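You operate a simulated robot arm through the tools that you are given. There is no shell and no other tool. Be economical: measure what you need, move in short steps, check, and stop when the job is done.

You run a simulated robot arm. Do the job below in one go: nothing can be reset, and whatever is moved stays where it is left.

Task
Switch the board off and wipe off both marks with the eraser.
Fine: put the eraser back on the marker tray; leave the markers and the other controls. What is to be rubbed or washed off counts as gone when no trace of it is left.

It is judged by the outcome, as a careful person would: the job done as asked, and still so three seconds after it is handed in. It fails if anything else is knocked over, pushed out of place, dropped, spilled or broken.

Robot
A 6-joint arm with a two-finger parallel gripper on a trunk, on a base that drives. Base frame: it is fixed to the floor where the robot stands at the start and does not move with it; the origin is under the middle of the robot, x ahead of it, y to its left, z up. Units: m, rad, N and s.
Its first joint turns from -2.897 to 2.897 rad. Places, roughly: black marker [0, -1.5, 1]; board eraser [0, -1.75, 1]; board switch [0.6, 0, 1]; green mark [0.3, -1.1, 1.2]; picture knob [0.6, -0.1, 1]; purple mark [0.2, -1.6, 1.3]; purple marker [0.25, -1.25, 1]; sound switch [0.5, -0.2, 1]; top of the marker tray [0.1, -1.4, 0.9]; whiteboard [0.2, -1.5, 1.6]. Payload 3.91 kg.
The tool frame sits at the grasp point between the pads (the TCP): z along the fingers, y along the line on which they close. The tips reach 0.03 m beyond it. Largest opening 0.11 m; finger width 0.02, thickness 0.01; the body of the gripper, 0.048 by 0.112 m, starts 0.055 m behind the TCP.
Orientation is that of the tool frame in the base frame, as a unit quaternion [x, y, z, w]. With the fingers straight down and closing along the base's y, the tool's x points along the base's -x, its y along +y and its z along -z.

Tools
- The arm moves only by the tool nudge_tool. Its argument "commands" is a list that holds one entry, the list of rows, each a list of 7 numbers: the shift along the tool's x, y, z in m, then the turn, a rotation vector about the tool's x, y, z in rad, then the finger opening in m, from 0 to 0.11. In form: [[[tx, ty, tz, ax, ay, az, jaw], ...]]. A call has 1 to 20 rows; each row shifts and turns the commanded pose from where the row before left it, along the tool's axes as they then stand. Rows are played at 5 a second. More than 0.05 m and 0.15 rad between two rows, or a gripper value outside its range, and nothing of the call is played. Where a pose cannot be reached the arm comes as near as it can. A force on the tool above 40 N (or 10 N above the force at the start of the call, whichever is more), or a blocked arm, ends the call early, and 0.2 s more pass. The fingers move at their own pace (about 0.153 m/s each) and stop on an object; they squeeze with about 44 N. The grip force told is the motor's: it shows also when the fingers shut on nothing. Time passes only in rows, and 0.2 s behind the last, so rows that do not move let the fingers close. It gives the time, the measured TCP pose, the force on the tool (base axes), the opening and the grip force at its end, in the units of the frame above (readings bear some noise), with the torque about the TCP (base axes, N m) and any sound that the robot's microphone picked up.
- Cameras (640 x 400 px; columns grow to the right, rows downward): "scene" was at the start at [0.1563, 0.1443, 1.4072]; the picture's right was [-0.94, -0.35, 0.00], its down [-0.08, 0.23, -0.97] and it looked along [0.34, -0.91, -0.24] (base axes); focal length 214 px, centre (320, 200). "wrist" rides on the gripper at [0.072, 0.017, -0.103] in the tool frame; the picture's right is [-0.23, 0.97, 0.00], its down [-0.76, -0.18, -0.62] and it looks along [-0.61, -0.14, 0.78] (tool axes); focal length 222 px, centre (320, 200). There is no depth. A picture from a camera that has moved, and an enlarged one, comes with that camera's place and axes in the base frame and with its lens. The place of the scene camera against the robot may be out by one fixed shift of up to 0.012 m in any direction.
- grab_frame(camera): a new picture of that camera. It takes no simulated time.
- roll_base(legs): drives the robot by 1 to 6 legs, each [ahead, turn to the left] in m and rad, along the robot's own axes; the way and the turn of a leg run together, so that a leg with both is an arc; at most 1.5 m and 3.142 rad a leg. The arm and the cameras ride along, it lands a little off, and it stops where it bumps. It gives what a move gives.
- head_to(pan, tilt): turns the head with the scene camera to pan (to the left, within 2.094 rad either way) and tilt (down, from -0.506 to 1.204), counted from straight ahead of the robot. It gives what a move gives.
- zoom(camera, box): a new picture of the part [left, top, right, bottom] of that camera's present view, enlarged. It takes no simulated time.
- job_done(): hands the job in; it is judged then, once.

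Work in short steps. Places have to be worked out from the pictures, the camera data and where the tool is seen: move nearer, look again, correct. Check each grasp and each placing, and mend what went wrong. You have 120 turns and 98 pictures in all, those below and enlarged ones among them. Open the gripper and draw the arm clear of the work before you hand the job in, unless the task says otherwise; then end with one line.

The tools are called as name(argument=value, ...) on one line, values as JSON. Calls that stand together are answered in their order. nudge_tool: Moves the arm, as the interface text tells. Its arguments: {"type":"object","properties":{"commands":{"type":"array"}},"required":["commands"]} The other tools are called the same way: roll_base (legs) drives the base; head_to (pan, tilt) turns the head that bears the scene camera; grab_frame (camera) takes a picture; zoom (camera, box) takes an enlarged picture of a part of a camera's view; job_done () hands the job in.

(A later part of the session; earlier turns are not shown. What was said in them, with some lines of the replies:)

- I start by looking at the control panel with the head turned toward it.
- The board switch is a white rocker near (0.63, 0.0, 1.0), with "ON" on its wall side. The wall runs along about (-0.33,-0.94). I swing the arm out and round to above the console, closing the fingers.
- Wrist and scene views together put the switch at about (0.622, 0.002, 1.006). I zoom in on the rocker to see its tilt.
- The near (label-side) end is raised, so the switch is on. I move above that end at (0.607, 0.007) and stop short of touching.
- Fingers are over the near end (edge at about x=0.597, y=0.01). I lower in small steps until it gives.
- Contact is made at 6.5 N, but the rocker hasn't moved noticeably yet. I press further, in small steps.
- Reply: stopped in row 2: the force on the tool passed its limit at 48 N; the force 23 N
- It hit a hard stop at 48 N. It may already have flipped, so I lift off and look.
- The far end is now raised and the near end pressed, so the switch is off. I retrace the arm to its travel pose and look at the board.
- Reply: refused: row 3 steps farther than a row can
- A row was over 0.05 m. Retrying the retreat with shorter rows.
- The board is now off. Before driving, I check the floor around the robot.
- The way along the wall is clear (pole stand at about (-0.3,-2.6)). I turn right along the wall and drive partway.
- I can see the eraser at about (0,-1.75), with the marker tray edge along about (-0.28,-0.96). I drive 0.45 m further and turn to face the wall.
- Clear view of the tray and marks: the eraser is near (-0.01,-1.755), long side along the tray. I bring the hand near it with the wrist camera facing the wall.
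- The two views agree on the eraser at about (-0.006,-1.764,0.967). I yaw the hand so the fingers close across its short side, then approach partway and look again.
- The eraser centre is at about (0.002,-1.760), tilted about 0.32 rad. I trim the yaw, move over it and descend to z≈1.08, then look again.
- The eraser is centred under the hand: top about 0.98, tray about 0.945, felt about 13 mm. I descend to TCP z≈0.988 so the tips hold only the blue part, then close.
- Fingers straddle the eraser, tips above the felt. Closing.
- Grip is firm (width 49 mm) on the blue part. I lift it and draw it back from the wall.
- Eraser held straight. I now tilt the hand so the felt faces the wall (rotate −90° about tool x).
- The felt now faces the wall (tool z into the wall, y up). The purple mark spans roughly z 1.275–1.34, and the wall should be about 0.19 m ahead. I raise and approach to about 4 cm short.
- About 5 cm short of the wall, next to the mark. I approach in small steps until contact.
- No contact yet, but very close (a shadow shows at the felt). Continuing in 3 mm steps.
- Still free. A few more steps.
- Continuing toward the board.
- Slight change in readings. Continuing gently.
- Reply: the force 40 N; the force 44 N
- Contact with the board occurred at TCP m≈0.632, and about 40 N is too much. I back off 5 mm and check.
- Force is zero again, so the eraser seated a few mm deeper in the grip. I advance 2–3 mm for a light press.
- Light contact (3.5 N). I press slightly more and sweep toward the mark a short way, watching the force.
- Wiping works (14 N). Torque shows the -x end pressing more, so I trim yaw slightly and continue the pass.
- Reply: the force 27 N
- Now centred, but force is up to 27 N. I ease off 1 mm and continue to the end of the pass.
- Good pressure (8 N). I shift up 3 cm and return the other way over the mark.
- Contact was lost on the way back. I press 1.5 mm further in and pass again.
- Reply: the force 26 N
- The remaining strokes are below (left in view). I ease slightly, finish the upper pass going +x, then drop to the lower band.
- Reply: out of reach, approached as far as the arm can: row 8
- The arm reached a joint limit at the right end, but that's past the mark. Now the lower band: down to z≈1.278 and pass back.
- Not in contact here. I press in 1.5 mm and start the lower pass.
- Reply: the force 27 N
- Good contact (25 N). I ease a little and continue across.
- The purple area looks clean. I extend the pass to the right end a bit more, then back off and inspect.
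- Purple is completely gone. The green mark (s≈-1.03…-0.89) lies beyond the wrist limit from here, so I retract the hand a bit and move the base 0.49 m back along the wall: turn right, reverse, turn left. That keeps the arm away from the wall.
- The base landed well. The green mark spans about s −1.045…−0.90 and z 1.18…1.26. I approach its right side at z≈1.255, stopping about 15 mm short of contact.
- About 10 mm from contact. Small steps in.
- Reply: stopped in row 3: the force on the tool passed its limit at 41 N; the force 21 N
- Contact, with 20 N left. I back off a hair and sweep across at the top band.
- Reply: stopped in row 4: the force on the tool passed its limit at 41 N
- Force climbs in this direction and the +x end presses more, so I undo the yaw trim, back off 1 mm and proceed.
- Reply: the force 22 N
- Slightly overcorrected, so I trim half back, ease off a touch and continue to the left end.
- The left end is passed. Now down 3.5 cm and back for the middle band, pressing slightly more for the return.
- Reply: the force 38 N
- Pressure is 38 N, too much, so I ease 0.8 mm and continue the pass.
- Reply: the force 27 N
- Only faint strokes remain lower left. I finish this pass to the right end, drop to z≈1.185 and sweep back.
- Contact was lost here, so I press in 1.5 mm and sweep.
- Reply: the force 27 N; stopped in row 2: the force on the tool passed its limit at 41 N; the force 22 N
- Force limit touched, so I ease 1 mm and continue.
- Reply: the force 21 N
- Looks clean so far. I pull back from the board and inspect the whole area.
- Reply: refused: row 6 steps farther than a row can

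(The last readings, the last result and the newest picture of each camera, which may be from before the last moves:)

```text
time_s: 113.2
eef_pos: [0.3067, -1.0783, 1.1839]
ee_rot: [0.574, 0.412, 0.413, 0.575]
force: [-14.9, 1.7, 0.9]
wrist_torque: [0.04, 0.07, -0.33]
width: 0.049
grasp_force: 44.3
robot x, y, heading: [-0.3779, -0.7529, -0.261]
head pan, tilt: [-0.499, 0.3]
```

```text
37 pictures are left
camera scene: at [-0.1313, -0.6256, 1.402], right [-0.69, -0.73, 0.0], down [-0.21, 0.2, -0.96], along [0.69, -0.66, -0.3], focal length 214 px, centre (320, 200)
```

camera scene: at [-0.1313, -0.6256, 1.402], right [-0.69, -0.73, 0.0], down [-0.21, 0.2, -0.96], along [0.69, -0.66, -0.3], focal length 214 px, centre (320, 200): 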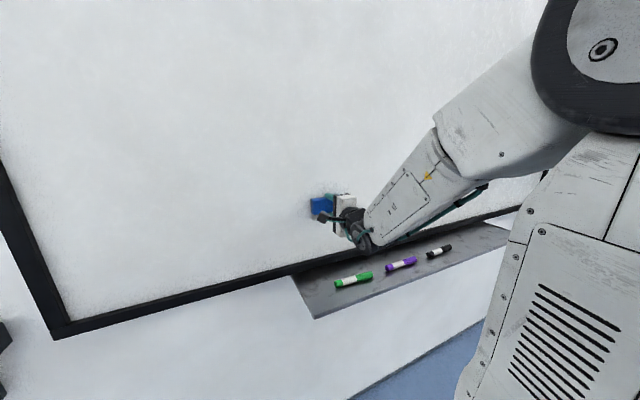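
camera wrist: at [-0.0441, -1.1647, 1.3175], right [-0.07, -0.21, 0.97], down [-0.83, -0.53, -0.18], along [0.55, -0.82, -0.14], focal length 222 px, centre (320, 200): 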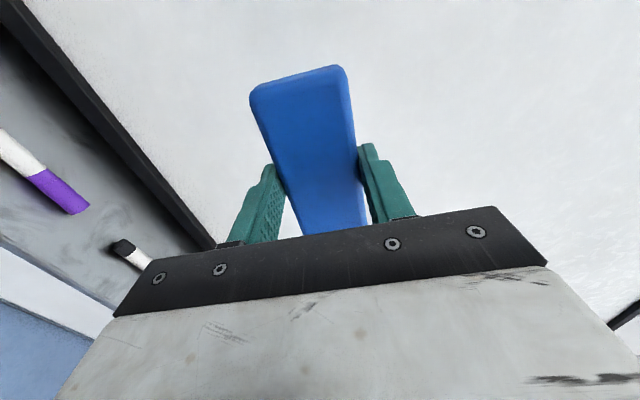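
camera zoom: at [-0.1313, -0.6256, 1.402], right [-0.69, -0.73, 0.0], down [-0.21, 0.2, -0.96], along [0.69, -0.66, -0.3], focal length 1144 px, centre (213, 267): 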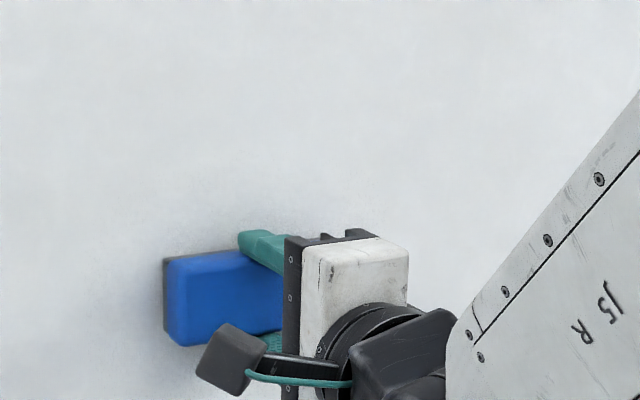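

Row too long. Retrying with shorter ones.

nudge_tool(commands=[[[0, 0, -0.03, 0, 0, 0, 0.02], [-0.03, 0.0, -0.035, 0, 0, 0, 0.02], [-0.03, 0.0, -0.035, 0, 0, 0, 0.02], [-0.03, 0.0, -0.035, 0, 0, 0, 0.02], [-0.03, 0.01, -0.035, 0, 0, 0, 0.02], [-0.03, 0.01, -0.035, 0, 0, 0, 0.02], [-0.035, 0.02, -0.0, 0, 0, 0, 0.02], [-0.035, 0.03, -0.0, 0, 0, 0, 0.02], [0, 0.04, 0, 0, 0, 0, 0.02], [0, 0, 0, 0, 0, 0, 0.02]]])

zoom(camera="scene", box=[290, 160, 380, 220])

grab_frame(camera="scene")

```text
time_s: 115.4
eef_pos: [0.0614, -1.2422, 1.3104]
ee_rot: [0.575, 0.412, 0.412, 0.574]
force: [0.3, 0.4, 0.1]
wrist_torque: [0.0, 0.01, 0.01]
width: 0.0488
grasp_force: 44.3
out of reach, approached as far as the arm can: row 2, 3, 4
robot x, y, heading: [-0.3822, -0.7548, -0.258]
head pan, tilt: [-0.499, 0.3]
```

```text
6.67 times, centred on (335, 190) of scene
camera zoom: at [-0.1305, -0.6258, 1.4019], right [-0.69, -0.73, 0.0], down [-0.21, 0.2, -0.96], along [0.69, -0.66, -0.3], focal length 1430 px, centre (220, 267)
```

zoom: 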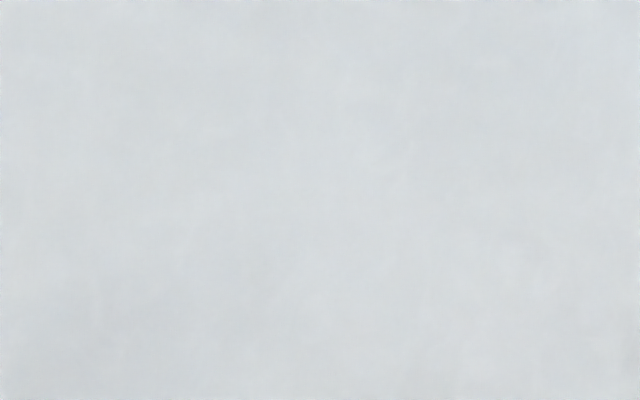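

```text
35 pictures are left
camera scene: at [-0.1305, -0.6258, 1.4019], right [-0.69, -0.73, 0.0], down [-0.21, 0.2, -0.96], along [0.69, -0.66, -0.3], focal length 214 px, centre (320, 200)
```

scene: 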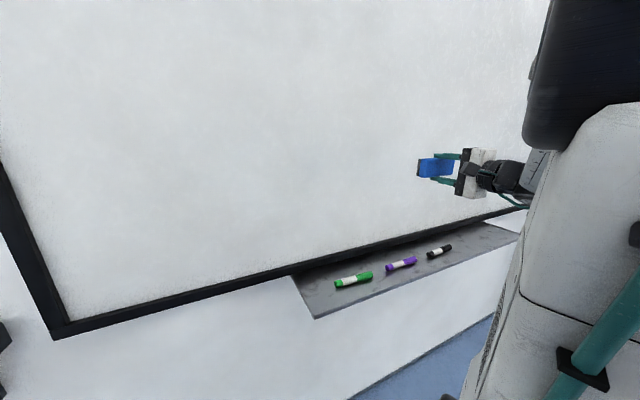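

Both marks are fully gone. Now I drive back to the previous spot to return the eraser to its place on the tray.

roll_base(legs=[[0, -1.63], [0.49, 0], [0, 1.63]])

grab_frame(camera="scene")

```text
time_s: 126.2
eef_pos: [-0.0936, -1.7042, 1.3105]
ee_rot: [0.574, 0.413, 0.412, 0.575]
force: [0.4, -0.3, -0.6]
wrist_torque: [0.06, 0.01, -0.04]
width: 0.0489
grasp_force: 44.2
robot x, y, heading: [-0.5325, -1.2114, -0.263]
head pan, tilt: [-0.499, 0.3]
```

```text
34 pictures are left
camera scene: at [-0.2856, -1.0884, 1.4019], right [-0.69, -0.72, 0.0], down [-0.21, 0.2, -0.96], along [0.69, -0.66, -0.3], focal length 214 px, centre (320, 200)
```

scene: 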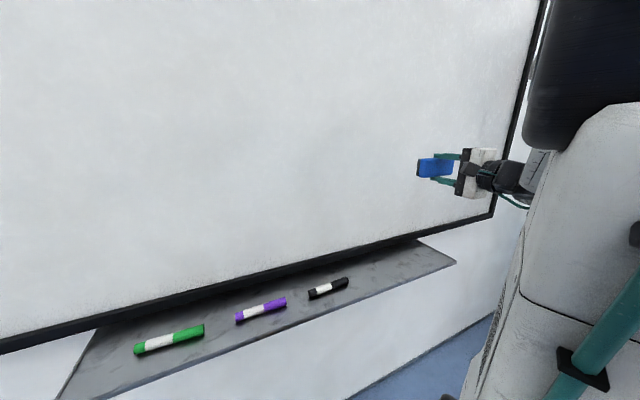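

Back in place with nothing disturbed. I tilt the hand back to pointing down.

nudge_tool(commands=[[[0, 0, 0, 0.1428, 0, 0, 0.02], [0, 0, 0, 0.1428, 0, 0, 0.02], [0, 0, 0, 0.1428, 0, 0, 0.02], [0, 0, 0, 0.1428, 0, 0, 0.02], [0, 0, 0, 0.1428, 0, 0, 0.02], [0, 0, 0, 0.1428, 0, 0, 0.02], [0, 0, 0, 0.1428, 0, 0, 0.02], [0, 0, 0, 0.1428, 0, 0, 0.02], [0, 0, 0, 0.1428, 0, 0, 0.02], [0, 0, 0, 0.1428, 0, 0, 0.02], [0, 0, 0, 0.1428, 0, 0, 0.02], [0, 0, 0, 0, 0, 0, 0.02]]])

grab_frame(camera="wrist")

```text
time_s: 128.8
eef_pos: [-0.0949, -1.7045, 1.3107]
ee_rot: [0.813, 0.582, -0.001, 0.0]
force: [-0.5, 0.1, -1.4]
wrist_torque: [0.0, 0.01, -0.01]
width: 0.0489
grasp_force: 44.0
robot x, y, heading: [-0.5314, -1.2133, -0.257]
head pan, tilt: [-0.499, 0.3]
```

```text
33 pictures are left
camera wrist: at [-0.0563, -1.6429, 1.4146], right [0.85, -0.53, 0.0], down [-0.41, -0.66, 0.62], along [-0.33, -0.53, -0.78], focal length 222 px, centre (320, 200)
```

wrist: 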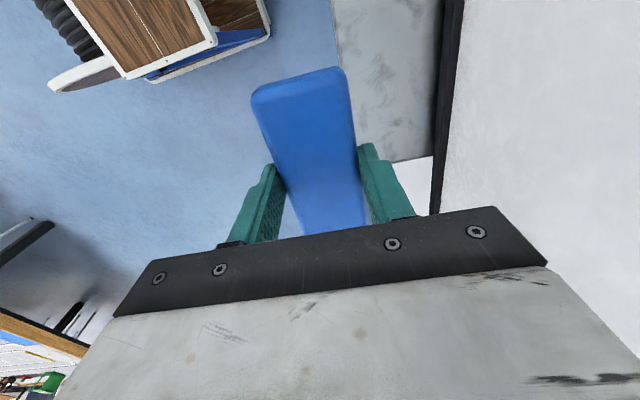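

Hand is vertical. I move over the original spot (0.004,-1.760) and lower to about 35 mm above release height.

nudge_tool(commands=[[[-0.007, 0.037, 0.02, 0, 0, 0, 0.02], [-0.007, 0.037, 0.02, 0, 0, 0, 0.02], [-0.007, 0.0375, 0.02, 0, 0, 0, 0.02], [0, 0, 0.045, 0, 0, 0, 0.02], [0, 0, 0.045, 0, 0, 0, 0.02], [0, 0, 0.045, 0, 0, 0, 0.02], [0, 0, 0.045, 0, 0, 0, 0.02], [0, 0, 0.04, 0, 0, 0, 0.02], [0, 0, 0.0107, 0, 0, 0, 0.02], [0, 0, 0, 0, 0, 0, 0.02]]])

zoom(camera="scene", box=[330, 180, 480, 290])

grab_frame(camera="wrist")

```text
time_s: 131.0
eef_pos: [0.0017, -1.7589, 1.0203]
ee_rot: [0.812, 0.583, 0.001, 0.001]
force: [0.0, 0.7, -1.1]
wrist_torque: [-0.01, -0.02, -0.03]
width: 0.0488
grasp_force: 43.8
robot x, y, heading: [-0.5348, -1.2106, -0.256]
head pan, tilt: [-0.499, 0.3]
```

```text
3.64 times, centred on (405, 235) of scene
camera zoom: at [-0.2856, -1.0884, 1.4019], right [-0.69, -0.72, 0.0], down [-0.21, 0.2, -0.96], along [0.69, -0.66, -0.3], focal length 780 px, centre (11, 73)
```

zoom: 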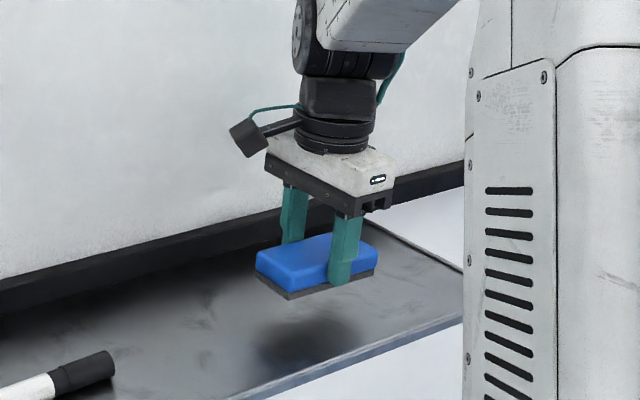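

```text
31 pictures are left
camera wrist: at [0.0415, -1.6971, 1.1248], right [0.85, -0.53, 0.0], down [-0.41, -0.66, 0.62], along [-0.33, -0.53, -0.78], focal length 222 px, centre (320, 200)
```

wrist: 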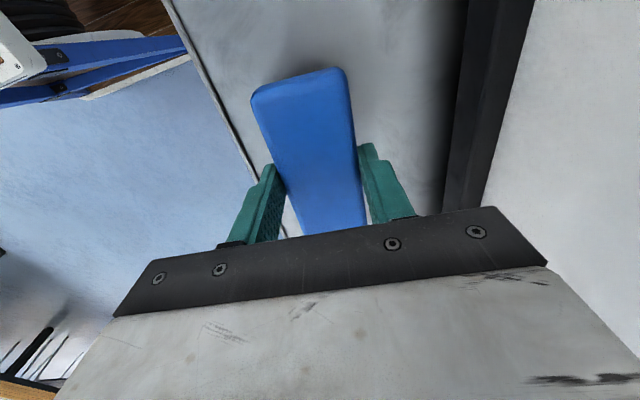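

The eraser is above the tray, clear of edges. Lowering gently to contact.

nudge_tool(commands=[[[0, 0, 0.012, 0, 0, 0, 0.02], [0, 0, 0.012, 0, 0, 0, 0.02], [0, 0, 0.008, 0, 0, 0, 0.02], [0, 0, 0, 0, 0, 0, 0.02]]])

nudge_tool(commands=[[[0, 0, 0.0025, 0, 0, 0, 0.02], [0, 0, 0.0015, 0, 0, 0, 0.02], [0, 0, 0, 0, 0, 0, 0.02]]])

zoom(camera="scene", box=[330, 180, 480, 290])

```text
time_s: 132.0
eef_pos: [0.0029, -1.7607, 0.9892]
ee_rot: [0.813, 0.583, 0.001, 0.001]
force: [-0.4, 0.2, -0.5]
wrist_torque: [-0.02, -0.01, 0.02]
width: 0.0489
grasp_force: 43.8
robot x, y, heading: [-0.5384, -1.2138, -0.26]
head pan, tilt: [-0.499, 0.3]
```

```text
time_s: 132.8
eef_pos: [0.0041, -1.76, 0.9862]
ee_rot: [0.813, 0.582, 0.0, 0.002]
force: [-2.0, 2.8, 21.6]
wrist_torque: [-1.04, 0.58, -0.12]
width: 0.049
grasp_force: 43.7
robot x, y, heading: [-0.5312, -1.2152, -0.259]
head pan, tilt: [-0.499, 0.3]
```

```text
3.64 times, centred on (405, 235) of scene
camera zoom: at [-0.2861, -1.0877, 1.4019], right [-0.69, -0.72, 0.0], down [-0.21, 0.2, -0.96], along [0.69, -0.66, -0.3], focal length 780 px, centre (11, 73)
```

zoom: 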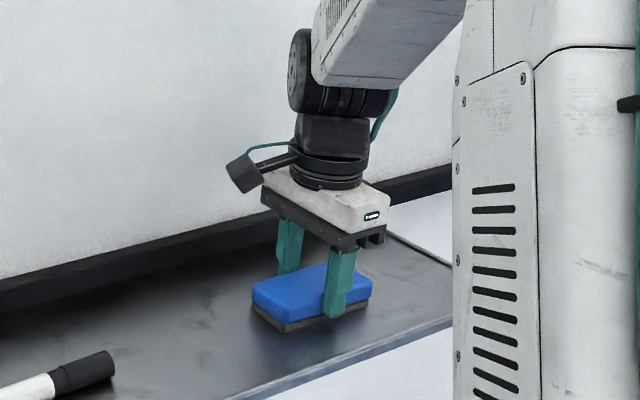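

The eraser rests on the tray (contact). I relieve slightly and open the fingers, then rise.

nudge_tool(commands=[[[0, 0, -0.001, 0, 0, 0, 0.02], [0, 0, 0, 0, 0, 0, 0.055], [0, 0, 0, 0, 0, 0, 0.08], [0, 0, 0, 0, 0, 0, 0.1], [0, 0, 0, 0, 0, 0, 0.1], [0, 0, -0.02, 0, 0, 0, 0.1], [0, 0, -0.04, 0, 0, 0, 0.1], [0, 0, -0.05, 0, 0, 0, 0.1], [0, 0, -0.05, 0, 0, 0, 0.1], [0, -0.01, -0.045, 0, 0, 0, 0.1], [0, -0.045, 0, 0, 0, 0, 0.1], [0, -0.045, 0, 0, 0, 0, 0.1], [0, -0.045, 0, 0, 0, 0, 0.1], [0, 0, 0, 0, 0, 0, 0.1]]])

grab_frame(camera="scene")

zoom(camera="scene", box=[330, 200, 480, 290])

grab_frame(camera="wrist")

```text
time_s: 135.8
eef_pos: [-0.1349, -1.7121, 1.1891]
ee_rot: [0.813, 0.583, 0.001, 0.001]
force: [-0.5, 0.3, 0.0]
wrist_torque: [0.0, 0.0, 0.0]
width: 0.1
grasp_force: 0.0
robot x, y, heading: [-0.5278, -1.2106, -0.259]
head pan, tilt: [-0.499, 0.3]
```

```text
29 pictures are left
camera scene: at [-0.2855, -1.0884, 1.4019], right [-0.69, -0.73, 0.0], down [-0.21, 0.2, -0.96], along [0.69, -0.66, -0.3], focal length 214 px, centre (320, 200)
```

scene: 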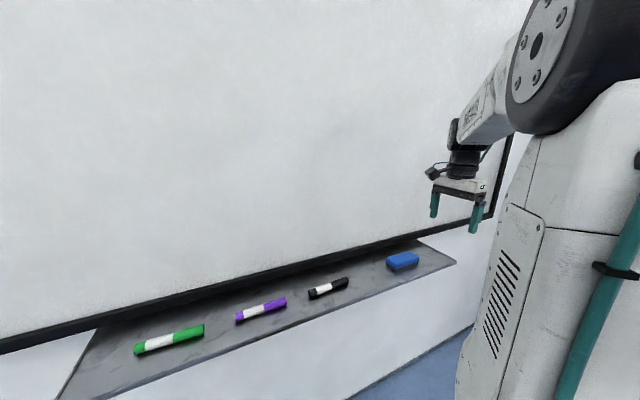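

```text
4.27 times, centred on (405, 245) of scene
camera zoom: at [-0.2855, -1.0884, 1.4019], right [-0.69, -0.73, 0.0], down [-0.21, 0.2, -0.96], along [0.69, -0.66, -0.3], focal length 915 px, centre (-43, 8)
```

zoom: 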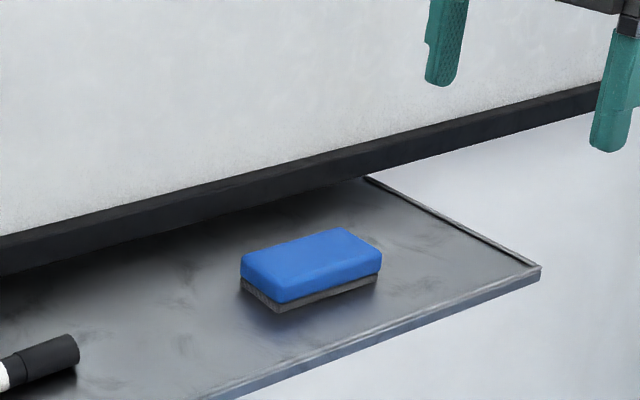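

```text
27 pictures are left
camera wrist: at [-0.096, -1.6512, 1.2937], right [0.85, -0.53, 0.0], down [-0.41, -0.66, 0.62], along [-0.33, -0.53, -0.78], focal length 222 px, centre (320, 200)
```

wrist: 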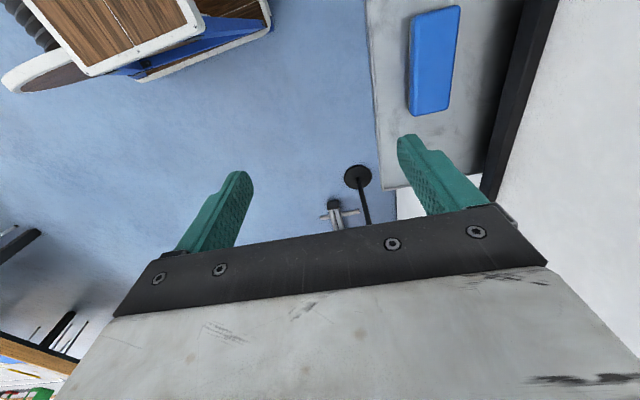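

The eraser is back on the tray and the gripper is clear. One last close look at both wiped areas.

zoom(camera="scene", box=[80, 170, 220, 250])

zoom(camera="scene", box=[290, 120, 410, 200])

```text
4.57 times, centred on (150, 210) of scene
camera zoom: at [-0.2855, -1.0884, 1.4019], right [-0.69, -0.73, 0.0], down [-0.21, 0.2, -0.96], along [0.69, -0.66, -0.3], focal length 980 px, centre (1097, 154)
```

zoom: 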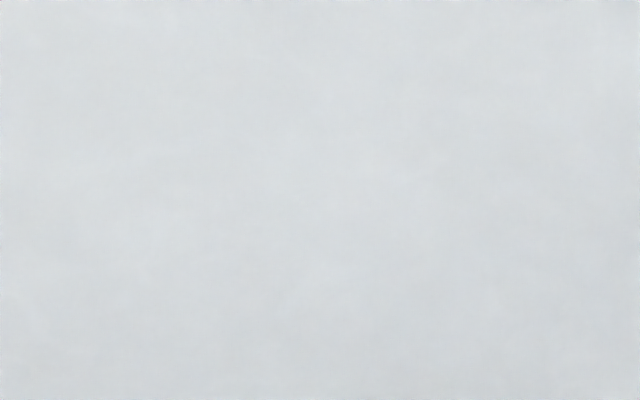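

```text
5.00 times, centred on (350, 160) of scene
camera zoom: at [-0.2855, -1.0884, 1.4019], right [-0.69, -0.73, 0.0], down [-0.21, 0.2, -0.96], along [0.69, -0.66, -0.3], focal length 1072 px, centre (170, 400)
```

zoom: 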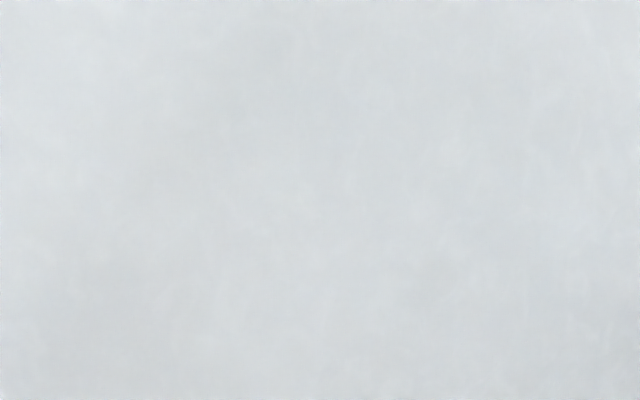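

Both areas are clean, the board is off, and the eraser is on the tray. Handing in.

job_done()

```text
The job is handed in.
```

The board is switched off, both marks are wiped off with no trace left, and the eraser is back on the marker tray; the markers and other controls were not touched.
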